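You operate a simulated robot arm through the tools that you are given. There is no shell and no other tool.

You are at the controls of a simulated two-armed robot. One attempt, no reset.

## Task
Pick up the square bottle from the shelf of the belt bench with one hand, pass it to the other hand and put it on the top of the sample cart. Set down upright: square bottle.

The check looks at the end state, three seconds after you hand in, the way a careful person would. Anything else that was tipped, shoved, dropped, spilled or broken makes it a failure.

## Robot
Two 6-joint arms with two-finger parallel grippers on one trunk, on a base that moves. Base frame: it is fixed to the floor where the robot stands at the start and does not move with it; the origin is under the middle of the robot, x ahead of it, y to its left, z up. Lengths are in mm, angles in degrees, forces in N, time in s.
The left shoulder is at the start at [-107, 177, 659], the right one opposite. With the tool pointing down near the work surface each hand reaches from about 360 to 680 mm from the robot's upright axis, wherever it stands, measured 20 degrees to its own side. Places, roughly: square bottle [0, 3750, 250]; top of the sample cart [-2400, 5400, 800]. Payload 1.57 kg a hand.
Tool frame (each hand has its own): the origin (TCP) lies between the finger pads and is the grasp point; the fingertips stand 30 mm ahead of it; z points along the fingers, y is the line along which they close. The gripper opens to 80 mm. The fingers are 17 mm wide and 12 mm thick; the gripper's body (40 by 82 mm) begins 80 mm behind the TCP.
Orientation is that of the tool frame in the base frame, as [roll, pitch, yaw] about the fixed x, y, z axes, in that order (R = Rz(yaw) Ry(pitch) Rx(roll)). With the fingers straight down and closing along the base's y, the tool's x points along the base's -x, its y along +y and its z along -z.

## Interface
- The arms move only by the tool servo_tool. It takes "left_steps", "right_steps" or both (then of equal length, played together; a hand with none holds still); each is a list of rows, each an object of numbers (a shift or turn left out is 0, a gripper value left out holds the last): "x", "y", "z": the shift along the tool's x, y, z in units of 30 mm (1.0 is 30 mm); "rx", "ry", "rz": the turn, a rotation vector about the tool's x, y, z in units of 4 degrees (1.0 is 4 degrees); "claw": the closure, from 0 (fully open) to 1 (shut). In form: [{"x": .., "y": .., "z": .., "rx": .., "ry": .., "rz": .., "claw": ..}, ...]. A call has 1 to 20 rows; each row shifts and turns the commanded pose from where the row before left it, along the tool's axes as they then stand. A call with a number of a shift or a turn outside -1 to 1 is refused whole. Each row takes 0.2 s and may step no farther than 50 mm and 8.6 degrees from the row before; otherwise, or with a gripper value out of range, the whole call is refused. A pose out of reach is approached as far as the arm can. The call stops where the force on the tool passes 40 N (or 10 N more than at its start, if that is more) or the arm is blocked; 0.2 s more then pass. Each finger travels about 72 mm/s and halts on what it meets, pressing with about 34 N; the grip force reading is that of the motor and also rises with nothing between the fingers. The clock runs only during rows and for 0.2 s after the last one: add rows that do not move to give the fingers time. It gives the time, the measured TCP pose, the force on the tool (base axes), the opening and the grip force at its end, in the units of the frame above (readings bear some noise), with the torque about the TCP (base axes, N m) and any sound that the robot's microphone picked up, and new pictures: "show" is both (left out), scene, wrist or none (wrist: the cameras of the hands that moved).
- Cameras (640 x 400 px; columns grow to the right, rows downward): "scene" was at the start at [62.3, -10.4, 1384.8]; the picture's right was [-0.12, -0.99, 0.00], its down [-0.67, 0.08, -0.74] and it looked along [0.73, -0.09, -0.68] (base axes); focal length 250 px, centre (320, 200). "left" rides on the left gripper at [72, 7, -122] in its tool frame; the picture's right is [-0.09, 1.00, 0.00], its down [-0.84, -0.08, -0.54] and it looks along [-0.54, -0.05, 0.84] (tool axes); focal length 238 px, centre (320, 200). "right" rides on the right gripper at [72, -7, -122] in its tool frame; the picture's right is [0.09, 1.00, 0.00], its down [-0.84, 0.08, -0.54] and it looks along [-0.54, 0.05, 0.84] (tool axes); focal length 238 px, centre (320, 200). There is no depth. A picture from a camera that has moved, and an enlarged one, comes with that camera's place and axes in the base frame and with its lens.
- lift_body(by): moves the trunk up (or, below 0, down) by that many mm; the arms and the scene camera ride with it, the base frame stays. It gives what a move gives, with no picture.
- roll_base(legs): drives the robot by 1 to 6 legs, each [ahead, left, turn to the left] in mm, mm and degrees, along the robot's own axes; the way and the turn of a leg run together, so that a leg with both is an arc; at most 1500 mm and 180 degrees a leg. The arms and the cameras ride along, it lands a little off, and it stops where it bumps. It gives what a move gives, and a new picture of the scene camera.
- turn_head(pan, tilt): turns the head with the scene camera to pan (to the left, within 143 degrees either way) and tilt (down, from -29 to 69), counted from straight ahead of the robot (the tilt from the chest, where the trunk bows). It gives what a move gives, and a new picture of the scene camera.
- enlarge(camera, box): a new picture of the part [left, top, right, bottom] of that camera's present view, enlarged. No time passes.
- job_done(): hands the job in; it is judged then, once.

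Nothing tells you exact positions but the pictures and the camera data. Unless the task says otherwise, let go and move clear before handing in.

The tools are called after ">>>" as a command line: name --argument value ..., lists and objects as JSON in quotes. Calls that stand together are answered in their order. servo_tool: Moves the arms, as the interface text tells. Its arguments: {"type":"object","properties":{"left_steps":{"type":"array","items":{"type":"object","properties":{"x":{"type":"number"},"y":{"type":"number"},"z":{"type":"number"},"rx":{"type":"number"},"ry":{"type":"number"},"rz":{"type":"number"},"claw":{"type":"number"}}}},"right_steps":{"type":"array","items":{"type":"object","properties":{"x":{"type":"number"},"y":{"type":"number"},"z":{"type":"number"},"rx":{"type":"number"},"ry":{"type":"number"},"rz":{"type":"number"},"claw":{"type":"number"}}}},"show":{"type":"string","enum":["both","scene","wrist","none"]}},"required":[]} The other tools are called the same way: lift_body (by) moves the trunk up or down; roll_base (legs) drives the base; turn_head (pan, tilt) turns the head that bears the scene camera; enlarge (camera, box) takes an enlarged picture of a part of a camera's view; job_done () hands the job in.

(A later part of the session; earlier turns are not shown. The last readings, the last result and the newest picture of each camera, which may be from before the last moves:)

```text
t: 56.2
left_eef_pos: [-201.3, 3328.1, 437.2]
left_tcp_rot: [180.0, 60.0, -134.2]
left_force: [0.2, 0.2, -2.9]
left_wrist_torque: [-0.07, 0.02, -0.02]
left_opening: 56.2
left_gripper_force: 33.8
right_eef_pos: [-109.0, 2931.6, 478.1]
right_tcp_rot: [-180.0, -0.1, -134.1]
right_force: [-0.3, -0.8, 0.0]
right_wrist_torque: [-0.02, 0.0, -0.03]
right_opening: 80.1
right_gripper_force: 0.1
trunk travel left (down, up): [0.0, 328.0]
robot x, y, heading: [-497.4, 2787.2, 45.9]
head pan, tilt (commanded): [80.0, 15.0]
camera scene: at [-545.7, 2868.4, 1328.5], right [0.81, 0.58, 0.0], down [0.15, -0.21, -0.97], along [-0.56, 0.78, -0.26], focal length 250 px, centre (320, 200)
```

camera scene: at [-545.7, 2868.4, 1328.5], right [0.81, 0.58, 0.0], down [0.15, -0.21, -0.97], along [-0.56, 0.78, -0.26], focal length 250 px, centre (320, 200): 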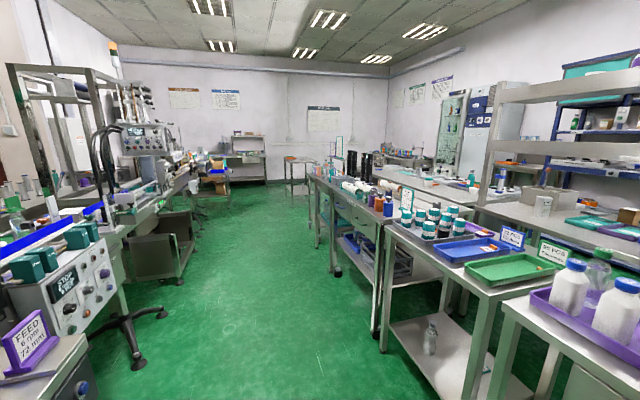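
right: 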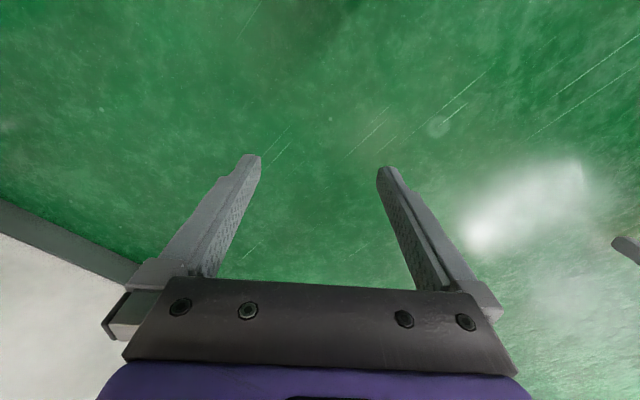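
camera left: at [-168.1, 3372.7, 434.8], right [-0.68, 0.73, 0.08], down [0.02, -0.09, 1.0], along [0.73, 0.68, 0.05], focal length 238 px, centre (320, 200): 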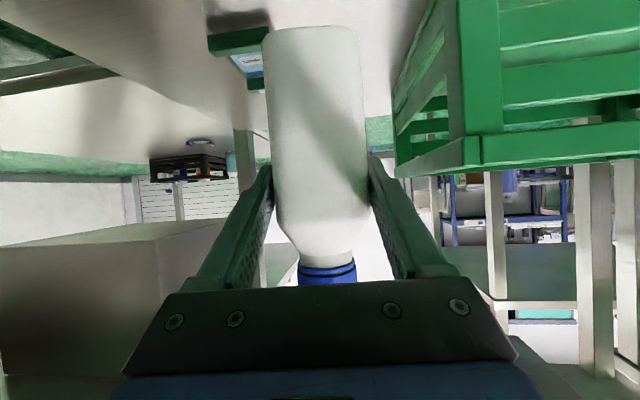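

The sample cart should appear near (318,176) in this view. I'll enlarge that region.

>>> enlarge --camera "scene" --box '[240, 120, 400, 220]'

>>> enlarge --camera "scene" --box '[100, 110, 300, 235]'

```text
4.00 times, centred on (320, 170) of scene
camera zoom: at [-545.7, 2868.4, 1328.5], right [0.81, 0.58, 0.0], down [0.15, -0.21, -0.97], along [-0.56, 0.78, -0.26], focal length 998 px, centre (320, 320)
```

zoom: 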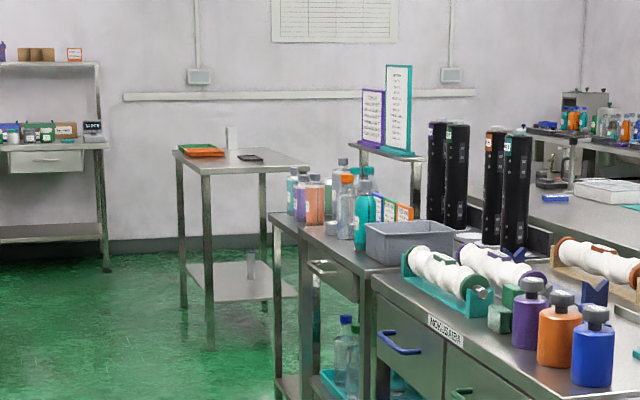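

```text
3.20 times, centred on (200, 172) of scene
camera zoom: at [-545.7, 2868.4, 1328.5], right [0.81, 0.58, 0.0], down [0.15, -0.21, -0.97], along [-0.56, 0.78, -0.26], focal length 799 px, centre (704, 288)
```

zoom: 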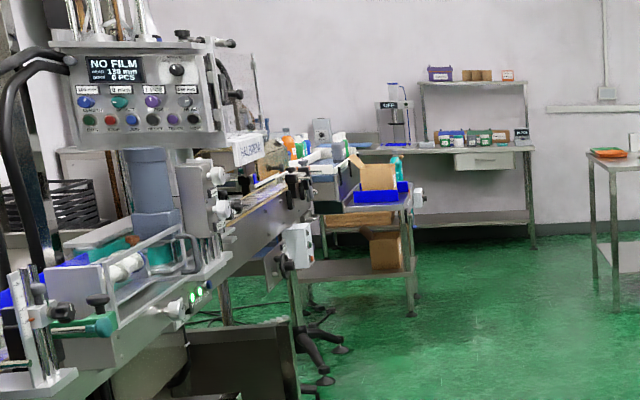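

The cart is around (-2400, 5400), beside the bench with coloured bottles; I'll inspect it when closer. First I'll do the handover here in the open: bring the left hand with the bottle toward the robot's midline, and then yaw it to point forward-right.

>>> turn_head --pan 0 --tilt 60

>>> servo_tool --left_steps '[{"x": 0.261, "y": -0.8, "z": -0.452}, {"x": 0.261, "y": -0.8, "z": -0.452}, {"x": 0.261, "y": -0.8, "z": -0.452}, {"x": 0.261, "y": -0.8, "z": -0.452}, {"x": 0.261, "y": -0.8, "z": -0.452}, {"x": 0.261, "y": -0.8, "z": -0.452}]' --show "both"

```text
t: 57.7
left_eef_pos: [-201.1, 3329.0, 435.9]
left_tcp_rot: [-180.0, 60.0, -134.2]
left_force: [0.4, 0.5, -2.4]
left_wrist_torque: [0.0, 0.01, 0.01]
left_opening: 56.3
left_gripper_force: 34.2
right_eef_pos: [-109.3, 2931.4, 478.5]
right_tcp_rot: [179.9, 0.0, -134.2]
right_force: [0.0, 0.2, -0.1]
right_wrist_torque: [-0.01, 0.04, 0.02]
right_opening: 79.8
right_gripper_force: 0.0
trunk travel left (down, up): [0.0, 328.0]
robot x, y, heading: [-495.5, 2785.4, 45.8]
head pan, tilt (commanded): [0.0, 60.0]
camera scene: at [-444.7, 2840.4, 1262.3], right [0.72, -0.7, 0.0], down [-0.6, -0.62, -0.5], along [0.35, 0.36, -0.87], focal length 250 px, centre (320, 200)
```

scene: 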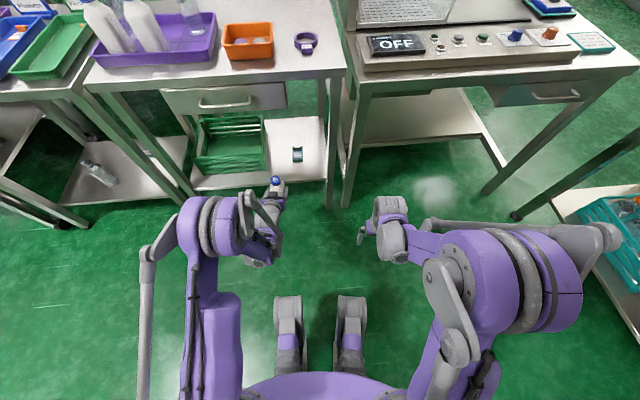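

```text
t: 59.1
left_eef_pos: [-164.6, 3163.7, 437.5]
left_tcp_rot: [-179.9, 60.0, -134.1]
left_force: [0.5, 0.0, -2.4]
left_wrist_torque: [-0.02, 0.01, 0.01]
left_opening: 56.0
left_gripper_force: 34.1
right_eef_pos: [-109.8, 2931.7, 478.6]
right_tcp_rot: [-180.0, 0.0, -134.2]
right_force: [-0.2, 0.2, -0.2]
right_wrist_torque: [0.02, 0.01, 0.05]
right_opening: 79.9
right_gripper_force: 0.0
trunk travel left (down, up): [0.0, 328.0]
robot x, y, heading: [-495.7, 2787.8, 46.0]
head pan, tilt (commanded): [0.0, 60.0]
camera scene: at [-444.6, 2840.2, 1262.3], right [0.72, -0.7, 0.0], down [-0.6, -0.62, -0.5], along [0.35, 0.36, -0.87], focal length 250 px, centre (320, 200)
camera left: at [-267.6, 3066.2, 435.6], right [-0.68, 0.73, 0.08], down [0.02, -0.09, 1.0], along [0.73, 0.68, 0.05], focal length 238 px, centre (320, 200)
```

scene: 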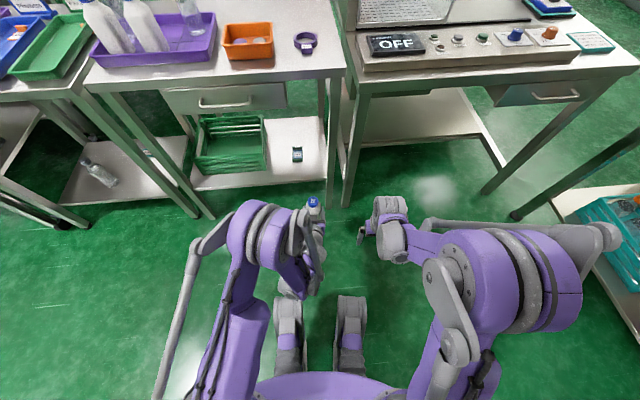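
left: 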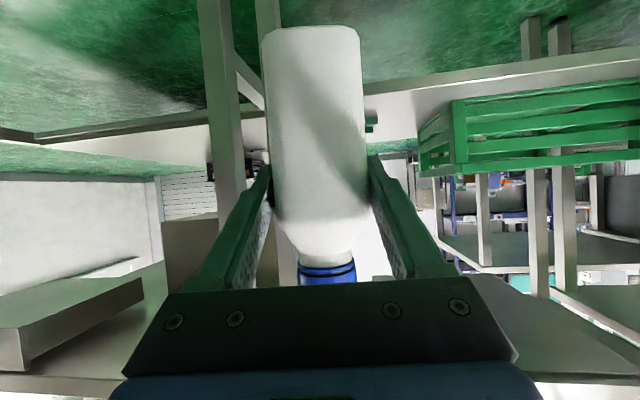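

Now yawing the left hand 44° to the right about the vertical, keeping the bottle upright.

>>> servo_tool --left_steps '[{"rx": 0.866, "rz": 0.5}, {"rx": 0.866, "rz": 0.5}, {"rx": 0.866, "rz": 0.5}, {"rx": 0.866, "rz": 0.5}, {"rx": 0.866, "rz": 0.5}, {"rx": 0.866, "rz": 0.5}, {"rx": 0.866, "rz": 0.5}, {"rx": 0.866, "rz": 0.5}, {"rx": 0.866, "rz": 0.5}, {"rx": 0.866, "rz": 0.5}, {"rx": 0.866, "rz": 0.5}]' --show "both"

```text
t: 61.5
left_eef_pos: [-161.3, 3162.6, 438.3]
left_tcp_rot: [-179.4, 59.2, -174.5]
left_force: [0.0, 0.4, -3.6]
left_wrist_torque: [0.01, 0.03, 0.02]
left_opening: 56.1
left_gripper_force: 33.9
left hand out of reach, approached as far as the arm can: row 1, 6
right_eef_pos: [-109.9, 2931.8, 476.6]
right_tcp_rot: [-179.9, 0.1, -134.3]
right_force: [-0.5, 0.5, 0.0]
right_wrist_torque: [0.01, 0.0, 0.0]
right_opening: 80.0
right_gripper_force: 0.1
trunk travel left (down, up): [0.0, 328.0]
robot x, y, heading: [-497.6, 2785.5, 45.7]
head pan, tilt (commanded): [0.0, 60.0]
camera scene: at [-444.6, 2840.4, 1262.3], right [0.72, -0.7, 0.0], down [-0.6, -0.62, -0.5], along [0.35, 0.36, -0.87], focal length 250 px, centre (320, 200)
camera left: at [-302.5, 3156.3, 439.0], right [-0.04, 1.0, 0.07], down [-0.03, -0.08, 1.0], along [1.0, 0.04, 0.03], focal length 238 px, centre (320, 200)
```

scene: 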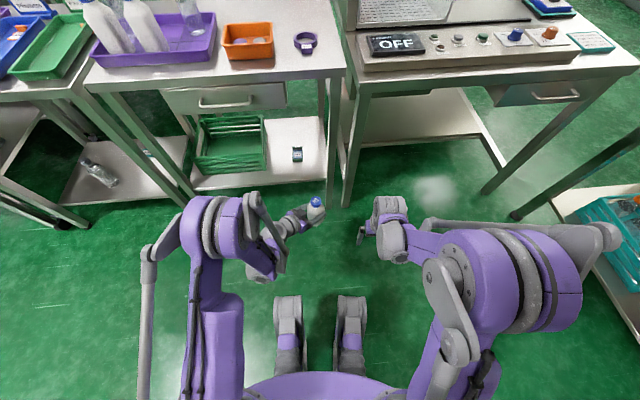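
left: 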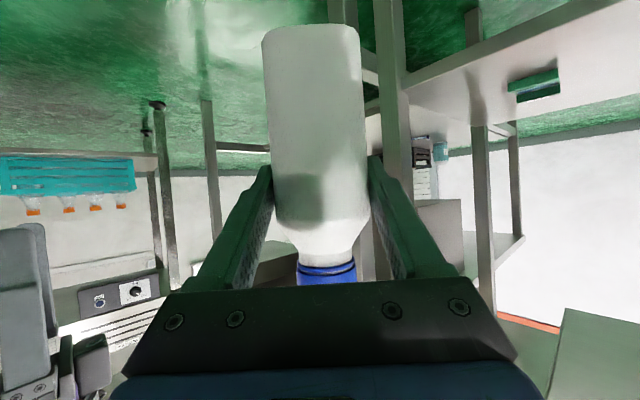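

The left hand reached heading ~5.5°; I'll let it settle a moment and re-read.

>>> servo_tool --left_steps '[{"x": 0}, {"x": 0}]' --show "none"

```text
t: 62.1
left_eef_pos: [-160.9, 3161.9, 437.9]
left_tcp_rot: [-179.5, 59.1, -174.4]
left_force: [-0.9, -0.4, -3.0]
left_wrist_torque: [-0.03, 0.03, -0.01]
left_opening: 56.1
left_gripper_force: 33.2
right_eef_pos: [-109.9, 2931.9, 477.4]
right_tcp_rot: [-180.0, 0.0, -134.2]
right_force: [0.1, -0.2, 0.2]
right_wrist_torque: [0.0, 0.01, -0.05]
right_opening: 79.9
right_gripper_force: 0.2
trunk travel left (down, up): [0.0, 328.0]
robot x, y, heading: [-496.9, 2786.5, 45.8]
head pan, tilt (commanded): [0.0, 60.0]
```

Left heading is 5.6°, bottle near-upright at (-153, 3163). Now the right hand: pitch it forward 60° while moving ahead a bit, well to the right of the bottle.

>>> servo_tool --right_steps '[{"x": -0.267, "z": 0, "ry": -1}, {"x": -0.266, "z": 0.019, "ry": -1}, {"x": -0.264, "z": 0.037, "ry": -1}, {"x": -0.261, "z": 0.055, "ry": -1}, {"x": -0.257, "z": 0.074, "ry": -1}, {"x": -0.251, "z": 0.091, "ry": -1}, {"x": -0.244, "z": 0.109, "ry": -1}, {"x": -0.236, "z": 0.125, "ry": -1}, {"x": -0.226, "z": 0.141, "ry": -1}, {"x": -0.216, "z": 0.157, "ry": -1}, {"x": -0.205, "z": 0.172, "ry": -1}, {"x": -0.192, "z": 0.185, "ry": -1}, {"x": -0.179, "z": 0.198, "ry": -1}, {"x": -0.164, "z": 0.21, "ry": -1}, {"x": -0.149, "z": 0.221, "ry": -1}]' --show "both"

```text
t: 65.3
left_eef_pos: [-161.5, 3163.3, 438.9]
left_tcp_rot: [-179.5, 59.2, -174.4]
left_force: [-0.3, 0.7, -3.1]
left_wrist_torque: [0.02, 0.06, 0.0]
left_opening: 56.0
left_gripper_force: 33.7
right_eef_pos: [-22.9, 3018.6, 481.1]
right_tcp_rot: [-179.9, 60.0, -134.2]
right_force: [-0.3, -0.9, -0.4]
right_wrist_torque: [0.0, -0.03, -0.01]
right_opening: 80.1
right_gripper_force: 0.1
trunk travel left (down, up): [0.0, 328.0]
robot x, y, heading: [-498.6, 2788.4, 46.1]
head pan, tilt (commanded): [0.0, 60.0]
camera scene: at [-444.5, 2840.4, 1262.3], right [0.72, -0.7, 0.0], down [-0.6, -0.62, -0.5], along [0.35, 0.36, -0.87], focal length 250 px, centre (320, 200)
camera right: at [-116.8, 2912.2, 478.7], right [-0.75, 0.66, -0.08], down [-0.09, 0.02, 1.0], along [0.66, 0.75, 0.05], focal length 238 px, centre (320, 200)
```

scene: 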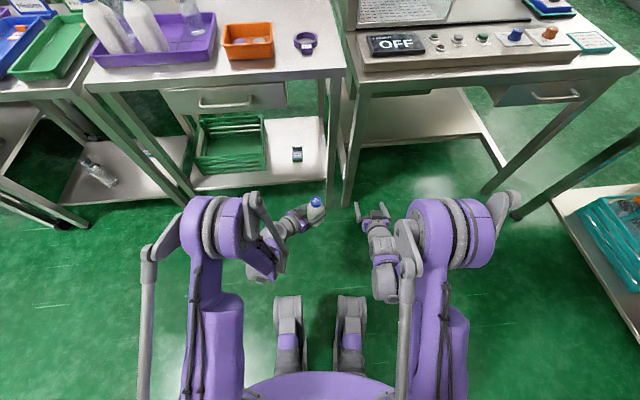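
right: 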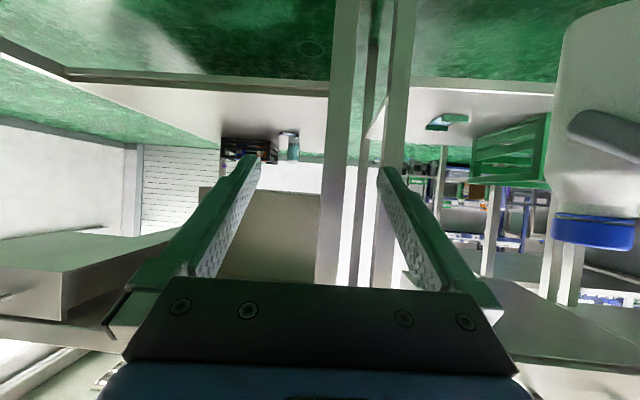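

Right hand now points ahead. Yawing it ~49.8° to the left so it is perpendicular to the left hand.

>>> servo_tool --right_steps '[{"rx": -0.866, "rz": -0.5}, {"rx": -0.866, "rz": -0.5}, {"rx": -0.866, "rz": -0.5}, {"rx": -0.866, "rz": -0.5}, {"rx": -0.866, "rz": -0.5}, {"rx": -0.866, "rz": -0.5}, {"rx": -0.866, "rz": -0.5}, {"rx": -0.866, "rz": -0.5}, {"rx": -0.866, "rz": -0.5}, {"rx": -0.866, "rz": -0.5}, {"rx": -0.866, "rz": -0.5}, {"rx": -0.866, "rz": -0.5}, {"rx": -0.39, "rz": -0.225}]' --show "both"

```text
t: 68.1
left_eef_pos: [-161.8, 3162.5, 438.6]
left_tcp_rot: [-179.6, 59.2, -174.4]
left_force: [-0.3, 0.4, -3.9]
left_wrist_torque: [0.0, 0.04, 0.04]
left_opening: 56.1
left_gripper_force: 34.3
right_eef_pos: [-25.5, 3017.5, 476.8]
right_tcp_rot: [-180.0, 60.0, -84.4]
right_force: [-0.6, -0.4, 0.2]
right_wrist_torque: [0.0, 0.0, -0.02]
right_opening: 80.1
right_gripper_force: 0.1
trunk travel left (down, up): [0.0, 328.0]
robot x, y, heading: [-494.4, 2788.2, 45.8]
head pan, tilt (commanded): [0.0, 60.0]
camera scene: at [-444.6, 2840.3, 1262.3], right [0.72, -0.7, 0.0], down [-0.6, -0.62, -0.5], along [0.35, 0.36, -0.87], focal length 250 px, centre (320, 200)
camera right: at [-3.6, 2877.2, 474.9], right [-0.99, -0.14, -0.08], down [-0.07, -0.06, 1.0], along [-0.15, 0.99, 0.05], focal length 238 px, centre (320, 200)
```

scene: 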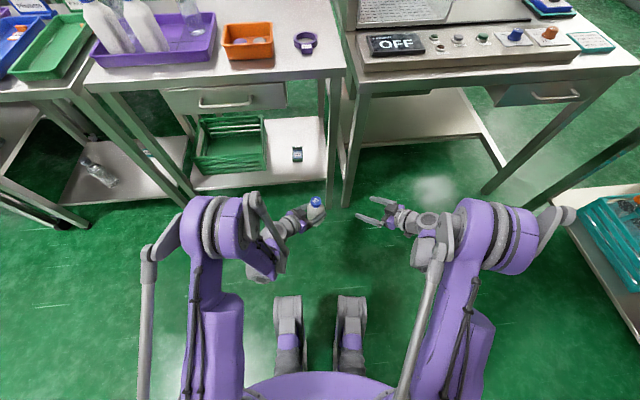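
right: 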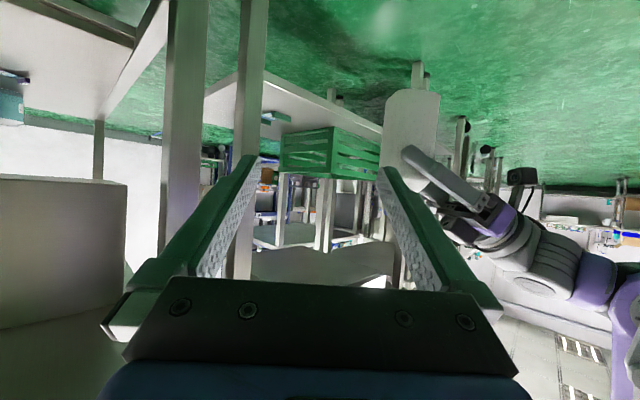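

Right hand is at heading 95.6°, exactly perpendicular to the left. Next, shift it sideways in line with the bottle and down to the lower-body height, still ~158 mm away.

>>> servo_tool --right_steps '[{"x": 0.497, "y": 0.76, "z": 0.287}, {"x": 0.497, "y": 0.76, "z": 0.287}, {"x": 0.497, "y": 0.76, "z": 0.287}, {"x": 0.497, "y": 0.76, "z": 0.287}, {"x": 0.497, "y": 0.76, "z": 0.287}]' --show "both"

```text
t: 69.3
left_eef_pos: [-162.8, 3162.3, 438.4]
left_tcp_rot: [-179.4, 59.2, -174.3]
left_force: [-0.1, 0.9, -3.5]
left_wrist_torque: [0.01, 0.02, -0.02]
left_opening: 55.7
left_gripper_force: 33.9
right_eef_pos: [-94.9, 3038.8, 418.6]
right_tcp_rot: [179.9, 59.9, -84.5]
right_force: [-0.1, 0.5, -0.6]
right_wrist_torque: [0.01, 0.0, 0.0]
right_opening: 80.2
right_gripper_force: 0.0
right hand out of reach, approached as far as the arm can: row 3, 4, 5
trunk travel left (down, up): [0.0, 328.0]
robot x, y, heading: [-496.0, 2782.9, 45.8]
head pan, tilt (commanded): [0.0, 60.0]
camera scene: at [-444.6, 2840.5, 1262.2], right [0.72, -0.7, 0.0], down [-0.6, -0.62, -0.5], along [0.35, 0.36, -0.87], focal length 250 px, centre (320, 200)
camera right: at [-73.2, 2898.1, 416.7], right [-0.99, -0.14, -0.08], down [-0.07, -0.06, 1.0], along [-0.15, 0.99, 0.05], focal length 238 px, centre (320, 200)
```

scene: 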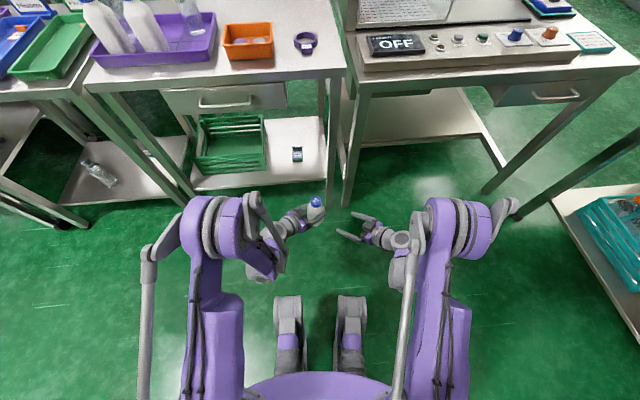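
right: 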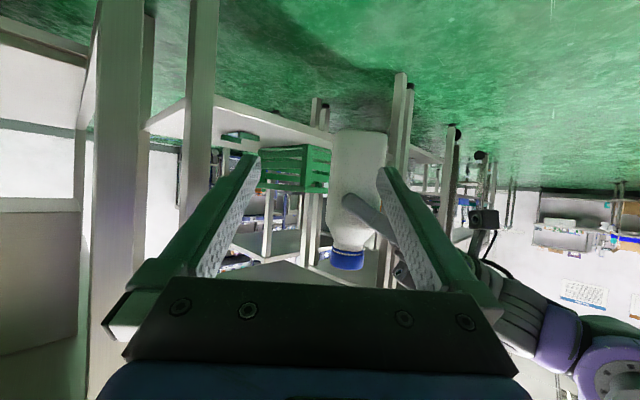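

The right arm's inner reach limit was met, so the handover point should be a bit farther out. I'll move the left hand with the bottle 60 mm further ahead (still ~100 mm clear of the bench).

>>> servo_tool --left_steps '[{"x": -0.254, "y": 0.43, "z": 0.441}, {"x": -0.254, "y": 0.43, "z": 0.441}, {"x": -0.254, "y": 0.43, "z": 0.441}, {"x": 0}]' --show "none"

```text
t: 70.3
left_eef_pos: [-118.5, 3205.6, 436.4]
left_tcp_rot: [-179.5, 59.2, -174.3]
left_force: [0.0, 0.1, -2.9]
left_wrist_torque: [-0.03, 0.06, -0.03]
left_opening: 56.2
left_gripper_force: 33.9
right_eef_pos: [-95.1, 3039.7, 419.0]
right_tcp_rot: [179.9, 59.9, -84.4]
right_force: [0.4, 0.3, 0.0]
right_wrist_torque: [-0.01, -0.01, -0.01]
right_opening: 80.1
right_gripper_force: 0.0
trunk travel left (down, up): [0.0, 328.0]
robot x, y, heading: [-496.5, 2791.2, 45.5]
head pan, tilt (commanded): [0.0, 60.0]
```

Lateral alignment is now within a millimetre; the right TCP is 167 mm short of the bottle and 30 mm too high. I'll advance 80 mm and lower 30 mm, then check in the camera.

>>> servo_tool --right_steps '[{"x": -0.117, "z": 0.7025}, {"x": -0.117, "z": 0.7025}, {"x": -0.117, "z": 0.7025}, {"x": -0.117, "z": 0.7025}]' --show "both"

>>> enlarge --camera "scene" --box '[270, 160, 430, 260]'

```text
t: 71.3
left_eef_pos: [-118.7, 3205.7, 436.3]
left_tcp_rot: [-179.4, 59.3, -174.4]
left_force: [-1.1, -1.0, -2.4]
left_wrist_torque: [0.03, 0.06, -0.01]
left_opening: 56.1
left_gripper_force: 33.7
right_eef_pos: [-101.2, 3117.3, 388.3]
right_tcp_rot: [-179.9, 59.9, -84.4]
right_force: [0.2, 0.6, 0.1]
right_wrist_torque: [-0.02, 0.0, 0.02]
right_opening: 80.3
right_gripper_force: 0.1
trunk travel left (down, up): [0.0, 328.0]
robot x, y, heading: [-498.3, 2782.6, 45.7]
head pan, tilt (commanded): [0.0, 60.0]
camera scene: at [-444.6, 2840.4, 1262.3], right [0.72, -0.7, 0.0], down [-0.6, -0.62, -0.5], along [0.35, 0.36, -0.87], focal length 250 px, centre (320, 200)
camera right: at [-79.4, 2976.2, 386.5], right [-0.99, -0.14, -0.08], down [-0.07, -0.06, 1.0], along [-0.15, 0.99, 0.05], focal length 238 px, centre (320, 200)
```

scene: 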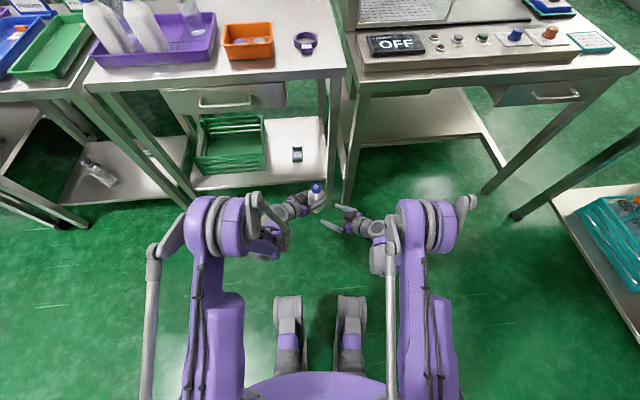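
right: 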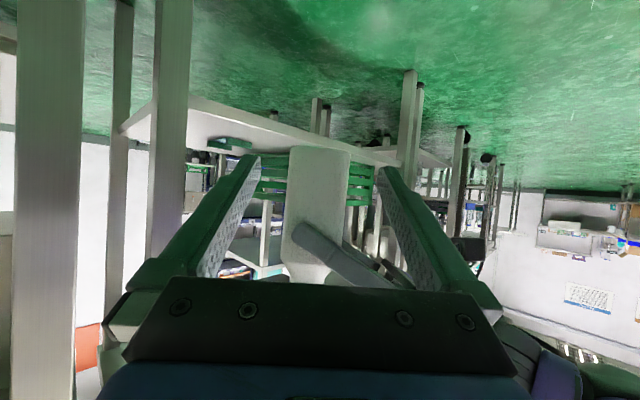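

```text
4.00 times, centred on (350, 210) of scene
camera zoom: at [-444.6, 2840.4, 1262.3], right [0.72, -0.7, 0.0], down [-0.6, -0.62, -0.5], along [0.35, 0.36, -0.87], focal length 998 px, centre (200, 160)
```

zoom: 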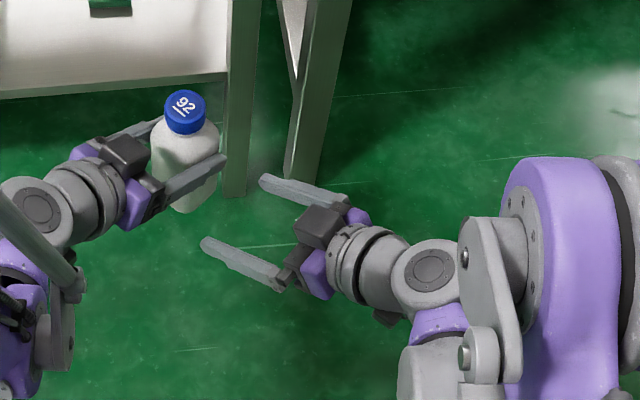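

The bottle is centred between the right hand's open fingers, 37 mm above its base line. I'll advance 63 mm and check before the last bit.

>>> servo_tool --right_steps '[{"x": -0.35, "y": 0.013, "z": 0.606}, {"x": -0.35, "y": 0.013, "z": 0.606}, {"x": -0.35, "y": 0.013, "z": 0.606}]' --show "both"

>>> enlarge --camera "scene" --box '[270, 160, 430, 260]'

```text
t: 72.1
left_eef_pos: [-118.4, 3204.9, 436.1]
left_tcp_rot: [-179.5, 59.1, -174.4]
left_force: [-0.3, -0.5, -3.2]
left_wrist_torque: [-0.03, 0.05, 0.0]
left_opening: 56.0
left_gripper_force: 34.4
right_eef_pos: [-109.8, 3180.8, 388.8]
right_tcp_rot: [-179.9, 60.0, -84.4]
right_force: [0.3, -0.5, -0.3]
right_wrist_torque: [0.0, 0.03, -0.02]
right_opening: 79.8
right_gripper_force: 0.1
trunk travel left (down, up): [0.0, 328.0]
robot x, y, heading: [-497.8, 2784.6, 45.6]
head pan, tilt (commanded): [0.0, 60.0]
camera scene: at [-444.6, 2840.4, 1262.3], right [0.72, -0.7, 0.0], down [-0.6, -0.62, -0.5], along [0.35, 0.36, -0.87], focal length 250 px, centre (320, 200)
camera right: at [-87.8, 3040.0, 386.8], right [-0.99, -0.14, -0.08], down [-0.07, -0.06, 1.0], along [-0.15, 0.99, 0.05], focal length 238 px, centre (320, 200)
```

scene: 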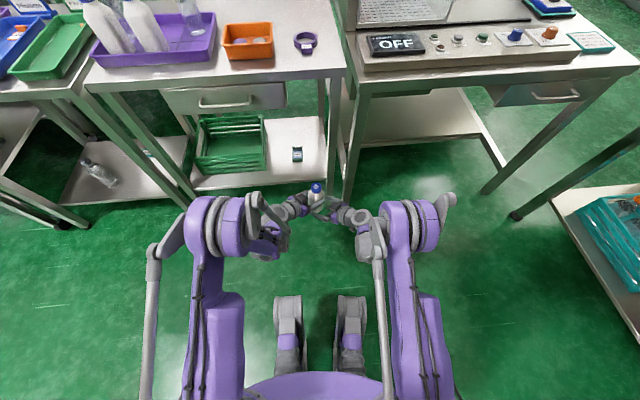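
right: 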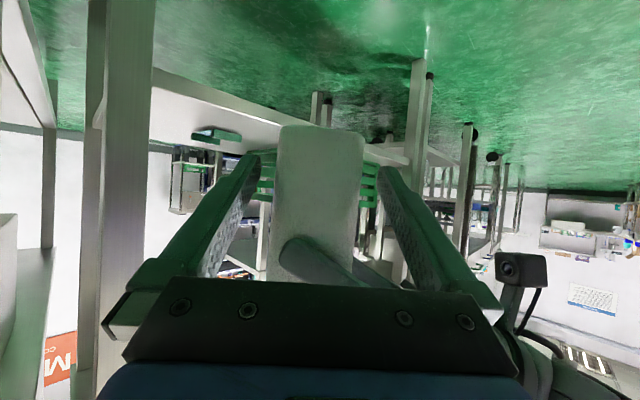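

```text
4.00 times, centred on (350, 210) of scene
camera zoom: at [-444.6, 2840.4, 1262.3], right [0.72, -0.7, 0.0], down [-0.6, -0.62, -0.5], along [0.35, 0.36, -0.87], focal length 998 px, centre (200, 160)
```

zoom: 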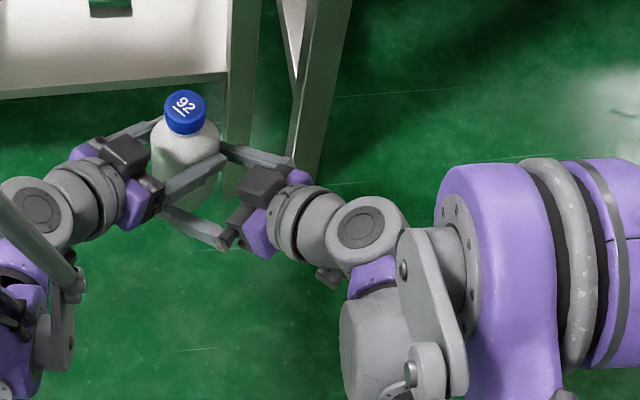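

The right fingers pass cleanly beneath the left ones. Final 19 mm advance, then close the right gripper.

>>> servo_tool --right_steps '[{"x": -0.317, "z": 0.548}, {"x": 0}]' --show "wrist"

```text
t: 72.7
left_eef_pos: [-118.6, 3204.0, 437.2]
left_tcp_rot: [-179.4, 59.2, -174.3]
left_force: [0.6, -0.7, -4.1]
left_wrist_torque: [-0.03, 0.03, 0.02]
left_opening: 56.0
left_gripper_force: 33.9
right_eef_pos: [-110.5, 3198.7, 389.0]
right_tcp_rot: [180.0, 60.0, -84.4]
right_force: [-0.1, -0.6, -0.7]
right_wrist_torque: [0.0, 0.01, 0.02]
right_opening: 80.2
right_gripper_force: 0.1
trunk travel left (down, up): [0.0, 328.0]
robot x, y, heading: [-497.3, 2785.5, 46.0]
head pan, tilt (commanded): [0.0, 60.0]
camera right: at [-89.0, 3057.8, 387.2], right [-0.99, -0.14, -0.08], down [-0.07, -0.06, 1.0], along [-0.15, 0.99, 0.05], focal length 238 px, centre (320, 200)
```

right: 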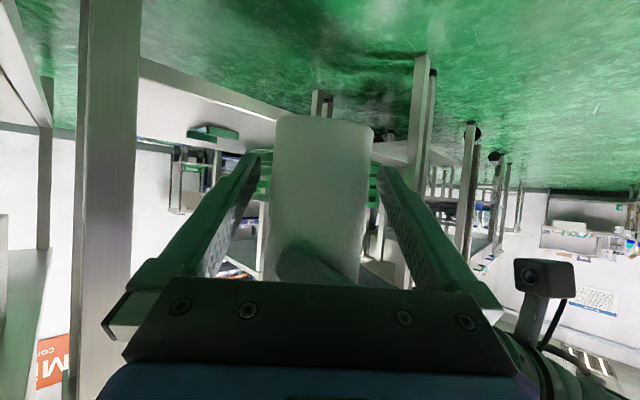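

Positioned. Closing the right gripper on the lower body.

>>> servo_tool --right_steps '[{"claw": 0.15}, {"claw": 0.25}, {"claw": 1}, {"claw": 1}, {"claw": 1}, {"claw": 1}]' --show "both"

```text
t: 74.1
left_eef_pos: [-118.6, 3204.5, 438.0]
left_tcp_rot: [-179.4, 59.2, -174.3]
left_force: [-14.6, -7.1, -0.4]
left_wrist_torque: [-0.16, 0.28, -0.17]
left_opening: 55.9
left_gripper_force: 33.8
right_eef_pos: [-109.8, 3200.0, 389.3]
right_tcp_rot: [-180.0, 60.1, -84.4]
right_force: [14.1, 6.7, -0.5]
right_wrist_torque: [-0.21, 0.42, 0.0]
right_opening: 56.0
right_gripper_force: 33.9
trunk travel left (down, up): [0.0, 328.0]
robot x, y, heading: [-497.6, 2789.5, 45.7]
head pan, tilt (commanded): [0.0, 60.0]
camera scene: at [-444.6, 2840.3, 1262.3], right [0.72, -0.7, 0.0], down [-0.6, -0.62, -0.5], along [0.35, 0.36, -0.87], focal length 250 px, centre (320, 200)
camera right: at [-88.4, 3057.4, 387.2], right [-0.99, -0.14, -0.08], down [-0.07, -0.06, 1.0], along [-0.14, 0.99, 0.05], focal length 238 px, centre (320, 200)
```

scene: 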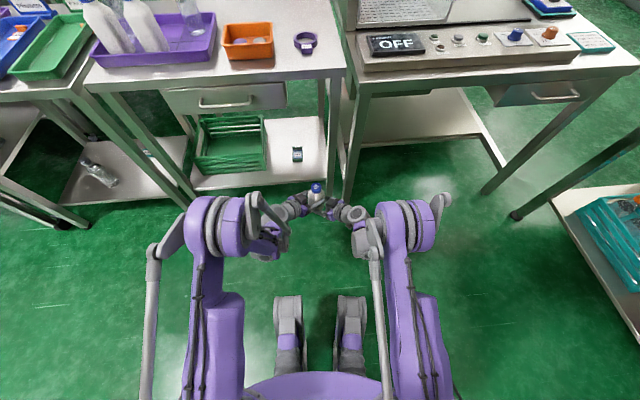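
right: 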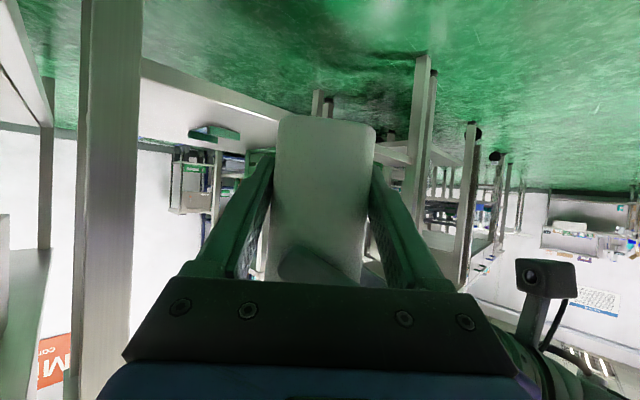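

Both hands hold the bottle. Now opening the left hand so the right alone carries it.

>>> servo_tool --left_steps '[{"claw": 0.2}, {"claw": 0.1}, {"claw": 0.08}, {"claw": 0.08}]' --show "both"

>>> enlarge --camera "scene" --box '[270, 160, 430, 260]'

```text
t: 75.1
left_eef_pos: [-118.9, 3204.2, 436.3]
left_tcp_rot: [-179.5, 59.1, -174.4]
left_force: [0.9, -0.7, -0.9]
left_wrist_torque: [0.0, 0.01, -0.04]
left_opening: 73.6
left_gripper_force: 0.0
right_eef_pos: [-109.4, 3199.1, 388.5]
right_tcp_rot: [180.0, 60.0, -84.4]
right_force: [0.7, -0.2, -0.8]
right_wrist_torque: [-0.04, 0.0, -0.01]
right_opening: 55.9
right_gripper_force: 34.0
trunk travel left (down, up): [0.0, 328.0]
robot x, y, heading: [-497.7, 2783.0, 45.6]
head pan, tilt (commanded): [0.0, 60.0]
camera scene: at [-444.6, 2840.3, 1262.3], right [0.72, -0.7, 0.0], down [-0.6, -0.62, -0.5], along [0.35, 0.36, -0.87], focal length 250 px, centre (320, 200)
camera left: at [-259.9, 3198.7, 436.9], right [-0.04, 1.0, 0.07], down [-0.03, -0.08, 1.0], along [1.0, 0.04, 0.03], focal length 238 px, centre (320, 200)
```

scene: 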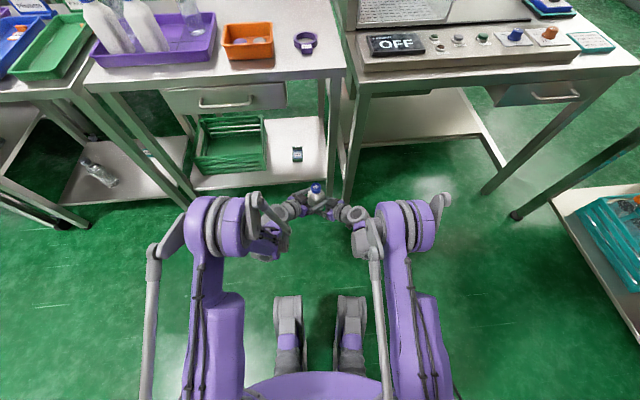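
left: 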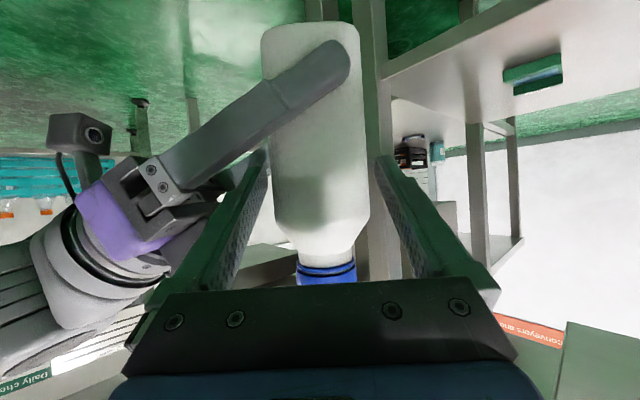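

```text
4.00 times, centred on (350, 210) of scene
camera zoom: at [-444.6, 2840.3, 1262.3], right [0.72, -0.7, 0.0], down [-0.6, -0.62, -0.5], along [0.35, 0.36, -0.87], focal length 998 px, centre (200, 160)
```

zoom: 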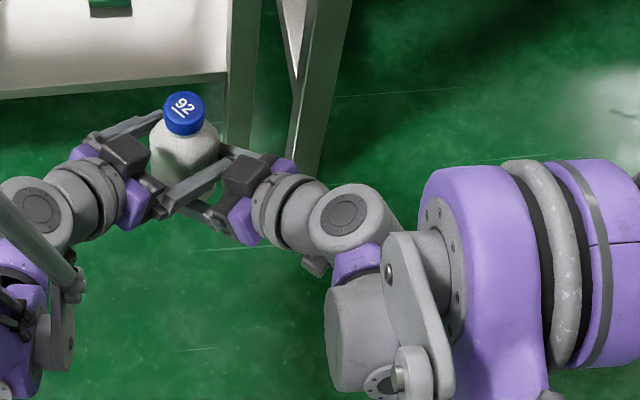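

Left is open (73.6 mm) and the right still holds with 34 N. I'll withdraw the left hand straight back along its own finger axis.

>>> servo_tool --left_steps '[{"z": -0.6}, {"z": -0.6}, {"z": -0.6}, {"z": -0.6}]' --show "both"

>>> enlarge --camera "scene" --box '[270, 160, 430, 260]'

```text
t: 76.1
left_eef_pos: [-182.2, 3200.8, 475.1]
left_tcp_rot: [-179.5, 59.2, -174.6]
left_force: [-0.2, -0.5, -0.2]
left_wrist_torque: [0.04, -0.03, -0.04]
left_opening: 73.4
left_gripper_force: 0.0
right_eef_pos: [-110.8, 3197.9, 389.1]
right_tcp_rot: [-179.9, 60.0, -84.4]
right_force: [0.2, 0.2, 0.3]
right_wrist_torque: [-0.02, 0.0, -0.02]
right_opening: 56.0
right_gripper_force: 34.3
trunk travel left (down, up): [0.0, 328.0]
robot x, y, heading: [-496.4, 2785.6, 46.0]
head pan, tilt (commanded): [0.0, 60.0]
camera scene: at [-444.7, 2840.3, 1262.3], right [0.72, -0.7, 0.0], down [-0.6, -0.62, -0.5], along [0.35, 0.36, -0.87], focal length 250 px, centre (320, 200)
camera left: at [-322.8, 3193.9, 475.1], right [-0.04, 1.0, 0.07], down [-0.03, -0.08, 1.0], along [1.0, 0.04, 0.03], focal length 238 px, centre (320, 200)
```

scene: 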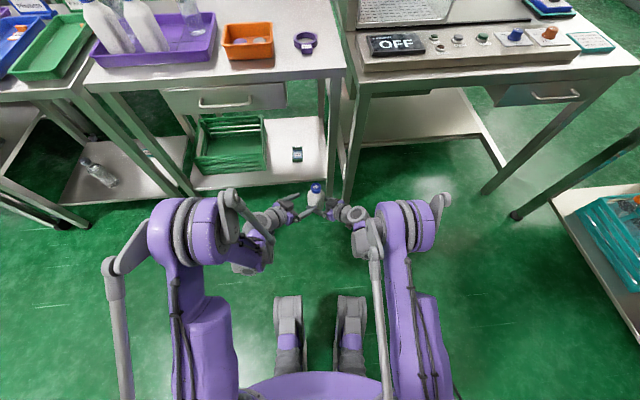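
left: 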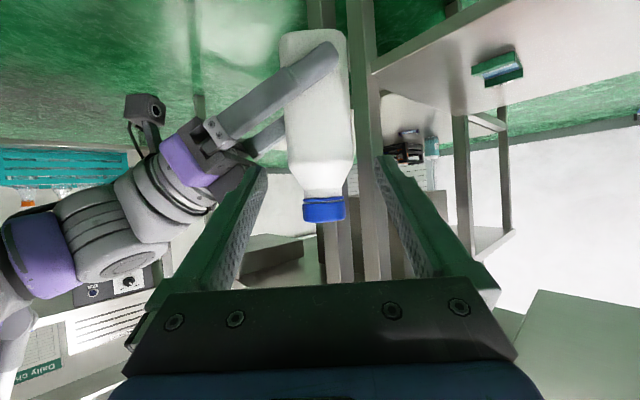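

```text
4.00 times, centred on (350, 210) of scene
camera zoom: at [-444.7, 2840.3, 1262.3], right [0.72, -0.7, 0.0], down [-0.6, -0.62, -0.5], along [0.35, 0.36, -0.87], focal length 998 px, centre (200, 160)
```

zoom: 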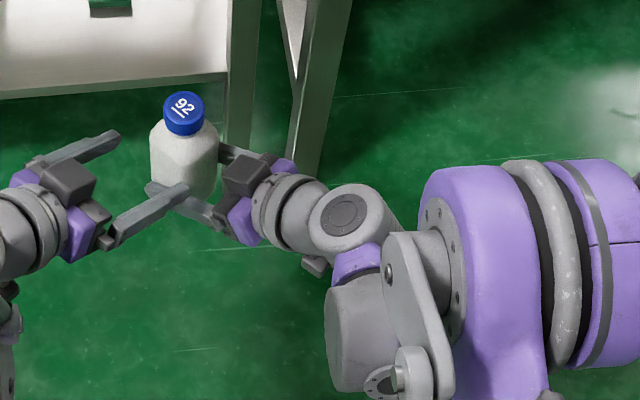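

The bottle hangs upright in the right hand alone. Withdrawing the left hand further and turning it back to its parked direction at the left.

>>> servo_tool --left_steps '[{"z": -0.6}, {"z": -0.6}, {"x": 0.15, "y": 0.357, "z": -0.26, "rx": -0.866, "rz": -0.5}, {"x": 0.137, "y": 0.378, "z": -0.237, "rx": -0.866, "rz": -0.5}, {"x": 0.124, "y": 0.396, "z": -0.214, "rx": -0.866, "rz": -0.5}, {"x": 0.109, "y": 0.412, "z": -0.19, "rx": -0.866, "rz": -0.5}, {"x": 0.095, "y": 0.426, "z": -0.164, "rx": -0.866, "rz": -0.5}, {"x": 0.08, "y": 0.439, "z": -0.138, "rx": -0.866, "rz": -0.5}, {"x": 0.064, "y": 0.448, "z": -0.111, "rx": -0.866, "rz": -0.5}, {"x": 0.049, "y": 0.456, "z": -0.084, "rx": -0.866, "rz": -0.5}, {"x": 0.032, "y": 0.462, "z": -0.056, "rx": -0.866, "rz": -0.5}, {"x": 0.016, "y": 0.466, "z": -0.028, "rx": -0.866, "rz": -0.5}]' --show "both"

```text
t: 78.7
left_eef_pos: [-312.1, 3298.3, 494.5]
left_tcp_rot: [179.4, 59.3, -135.2]
left_force: [-0.1, 0.4, 0.0]
left_wrist_torque: [-0.01, 0.04, 0.03]
left_opening: 73.6
left_gripper_force: 0.1
right_eef_pos: [-110.4, 3197.6, 388.8]
right_tcp_rot: [180.0, 60.1, -84.4]
right_force: [-1.1, 0.2, -0.5]
right_wrist_torque: [-0.03, -0.05, 0.0]
right_opening: 55.8
right_gripper_force: 33.9
trunk travel left (down, up): [0.0, 328.0]
robot x, y, heading: [-498.7, 2783.5, 46.0]
head pan, tilt (commanded): [0.0, 60.0]
camera scene: at [-444.6, 2840.4, 1262.3], right [0.72, -0.7, 0.0], down [-0.6, -0.62, -0.5], along [0.35, 0.36, -0.87], focal length 250 px, centre (320, 200)
camera left: at [-415.9, 3201.6, 493.9], right [-0.67, 0.74, 0.08], down [0.03, -0.08, 1.0], along [0.74, 0.67, 0.03], focal length 238 px, centre (320, 200)
```

scene: 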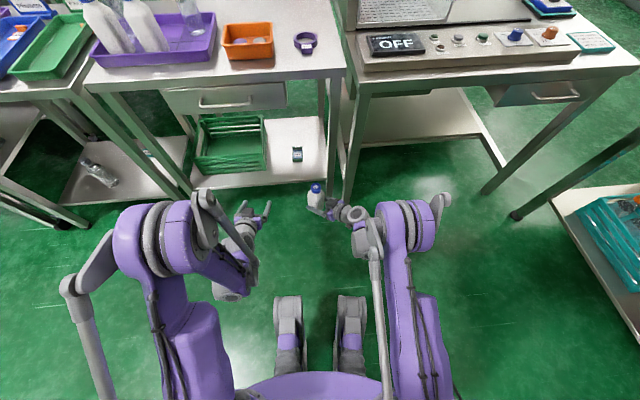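
left: 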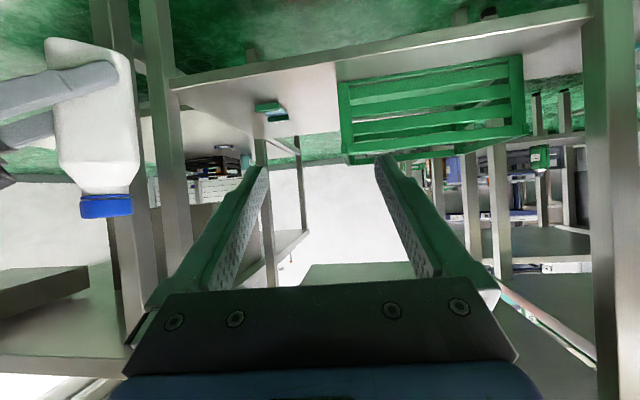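

Handover complete. Now I'll yaw the right hand back to straight ahead, shifting it to its own side.

>>> servo_tool --right_steps '[{"x": 0.166, "y": -0.279, "z": -0.288, "rx": 0.866, "rz": 0.5}, {"x": 0.156, "y": -0.301, "z": -0.27, "rx": 0.866, "rz": 0.5}, {"x": 0.145, "y": -0.322, "z": -0.251, "rx": 0.866, "rz": 0.5}, {"x": 0.133, "y": -0.341, "z": -0.231, "rx": 0.866, "rz": 0.5}, {"x": 0.121, "y": -0.359, "z": -0.21, "rx": 0.866, "rz": 0.5}, {"x": 0.108, "y": -0.375, "z": -0.188, "rx": 0.866, "rz": 0.5}, {"x": 0.095, "y": -0.39, "z": -0.165, "rx": 0.866, "rz": 0.5}, {"x": 0.081, "y": -0.402, "z": -0.141, "rx": 0.866, "rz": 0.5}, {"x": 0.067, "y": -0.412, "z": -0.116, "rx": 0.866, "rz": 0.5}, {"x": 0.052, "y": -0.42, "z": -0.091, "rx": 0.866, "rz": 0.5}, {"x": 0.038, "y": -0.427, "z": -0.065, "rx": 0.866, "rz": 0.5}, {"x": 0.023, "y": -0.431, "z": -0.039, "rx": 0.866, "rz": 0.5}]' --show "both"

```text
t: 81.3
left_eef_pos: [-310.9, 3297.4, 493.7]
left_tcp_rot: [179.4, 59.3, -135.5]
left_force: [0.7, 0.4, -0.3]
left_wrist_torque: [0.04, 0.01, 0.01]
left_opening: 73.2
left_gripper_force: 0.0
right_eef_pos: [-0.0, 3088.5, 390.9]
right_tcp_rot: [-179.9, 60.0, -132.3]
right_force: [-0.2, 0.3, -0.1]
right_wrist_torque: [-0.04, 0.01, -0.03]
right_opening: 55.9
right_gripper_force: 34.4
trunk travel left (down, up): [0.0, 328.0]
robot x, y, heading: [-496.7, 2787.1, 45.7]
head pan, tilt (commanded): [0.0, 60.0]
camera scene: at [-444.5, 2840.3, 1262.3], right [0.72, -0.7, 0.0], down [-0.6, -0.62, -0.5], along [0.35, 0.36, -0.87], focal length 250 px, centre (320, 200)
camera right: at [-89.2, 2980.1, 387.6], right [-0.77, 0.64, -0.08], down [-0.09, 0.01, 1.0], along [0.64, 0.77, 0.05], focal length 238 px, centre (320, 200)
```

scene: 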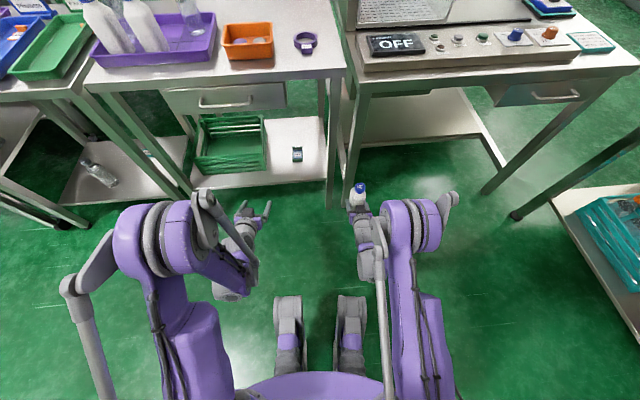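
right: 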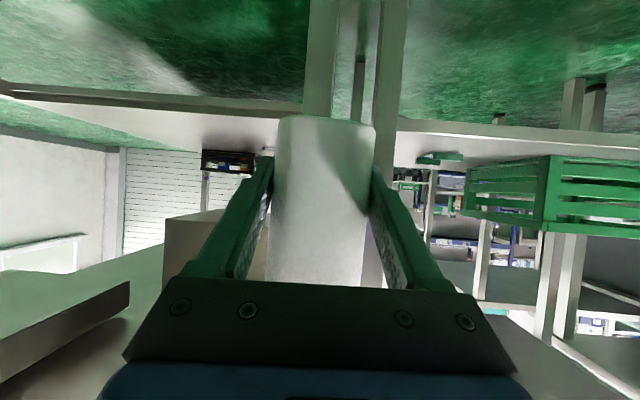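

Bottle is secure in the right hand. Before driving, I need to judge clearances along the aisle to the left, so I'll look there.

>>> turn_head --pan 50 --tilt 35

>>> turn_head --pan 110 --tilt 40

>>> turn_head --pan 143 --tilt 55

```text
t: 82.5
left_eef_pos: [-309.7, 3297.9, 493.3]
left_tcp_rot: [179.4, 59.2, -135.4]
left_force: [0.5, 0.2, 0.1]
left_wrist_torque: [-0.02, -0.02, -0.03]
left_opening: 73.6
left_gripper_force: 0.2
right_eef_pos: [-0.7, 3089.9, 389.1]
right_tcp_rot: [179.9, 60.1, -132.4]
right_force: [-0.4, 0.8, 0.1]
right_wrist_torque: [-0.03, 0.02, -0.05]
right_opening: 55.8
right_gripper_force: 34.4
trunk travel left (down, up): [0.0, 328.0]
robot x, y, heading: [-495.6, 2785.1, 45.8]
head pan, tilt (commanded): [50.0, 35.0]
camera scene: at [-499.8, 2880.1, 1296.5], right [0.99, 0.1, 0.0], down [0.06, -0.57, -0.82], along [-0.08, 0.81, -0.57], focal length 250 px, centre (320, 200)
```

scene: 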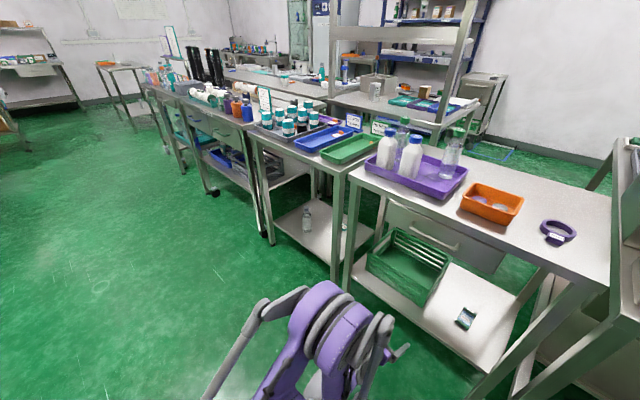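

```text
t: 83.8
left_eef_pos: [-311.2, 3298.2, 493.8]
left_tcp_rot: [179.4, 59.2, -135.5]
left_force: [-0.4, -1.2, 0.3]
left_wrist_torque: [-0.02, 0.0, -0.02]
left_opening: 73.4
left_gripper_force: 0.2
right_eef_pos: [-0.8, 3089.7, 389.2]
right_tcp_rot: [180.0, 60.0, -132.4]
right_force: [-0.1, -0.7, -0.6]
right_wrist_torque: [-0.02, 0.03, 0.02]
right_opening: 55.7
right_gripper_force: 34.3
trunk travel left (down, up): [0.0, 328.0]
robot x, y, heading: [-496.1, 2786.5, 45.8]
head pan, tilt (commanded): [110.0, 40.0]
camera scene: at [-568.5, 2827.4, 1289.0], right [0.41, 0.91, 0.0], down [0.59, -0.26, -0.77], along [-0.7, 0.31, -0.64], focal length 250 px, centre (320, 200)
```

scene: 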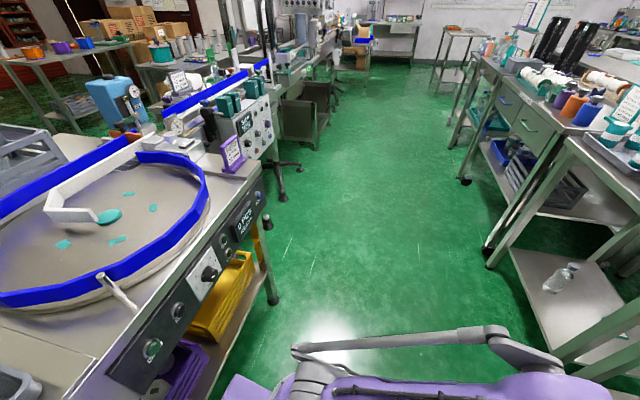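

```text
t: 84.8
left_eef_pos: [-311.7, 3297.6, 494.0]
left_tcp_rot: [179.5, 59.2, -135.4]
left_force: [-0.1, -0.5, -0.1]
left_wrist_torque: [-0.04, 0.0, 0.05]
left_opening: 73.6
left_gripper_force: 0.1
right_eef_pos: [-0.2, 3089.4, 390.3]
right_tcp_rot: [-179.9, 60.0, -132.4]
right_force: [-0.2, 0.0, -0.2]
right_wrist_torque: [-0.02, 0.03, 0.01]
right_opening: 55.7
right_gripper_force: 34.4
trunk travel left (down, up): [0.0, 328.0]
robot x, y, heading: [-495.4, 2788.0, 46.0]
head pan, tilt (commanded): [143.0, 55.0]
camera scene: at [-562.3, 2781.5, 1268.4], right [-0.15, 0.99, 0.0], down [0.81, 0.12, -0.57], along [-0.57, -0.09, -0.82], focal length 250 px, centre (320, 200)
```

scene: 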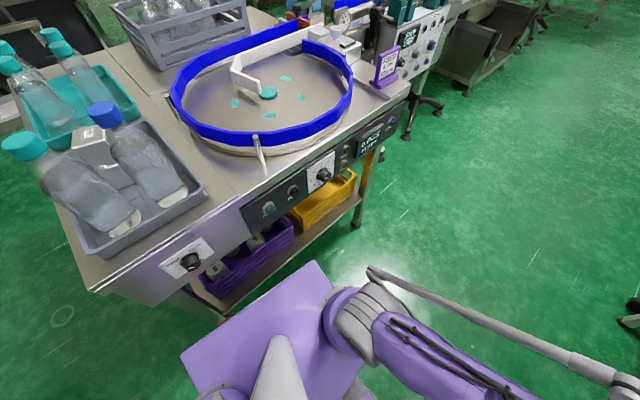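

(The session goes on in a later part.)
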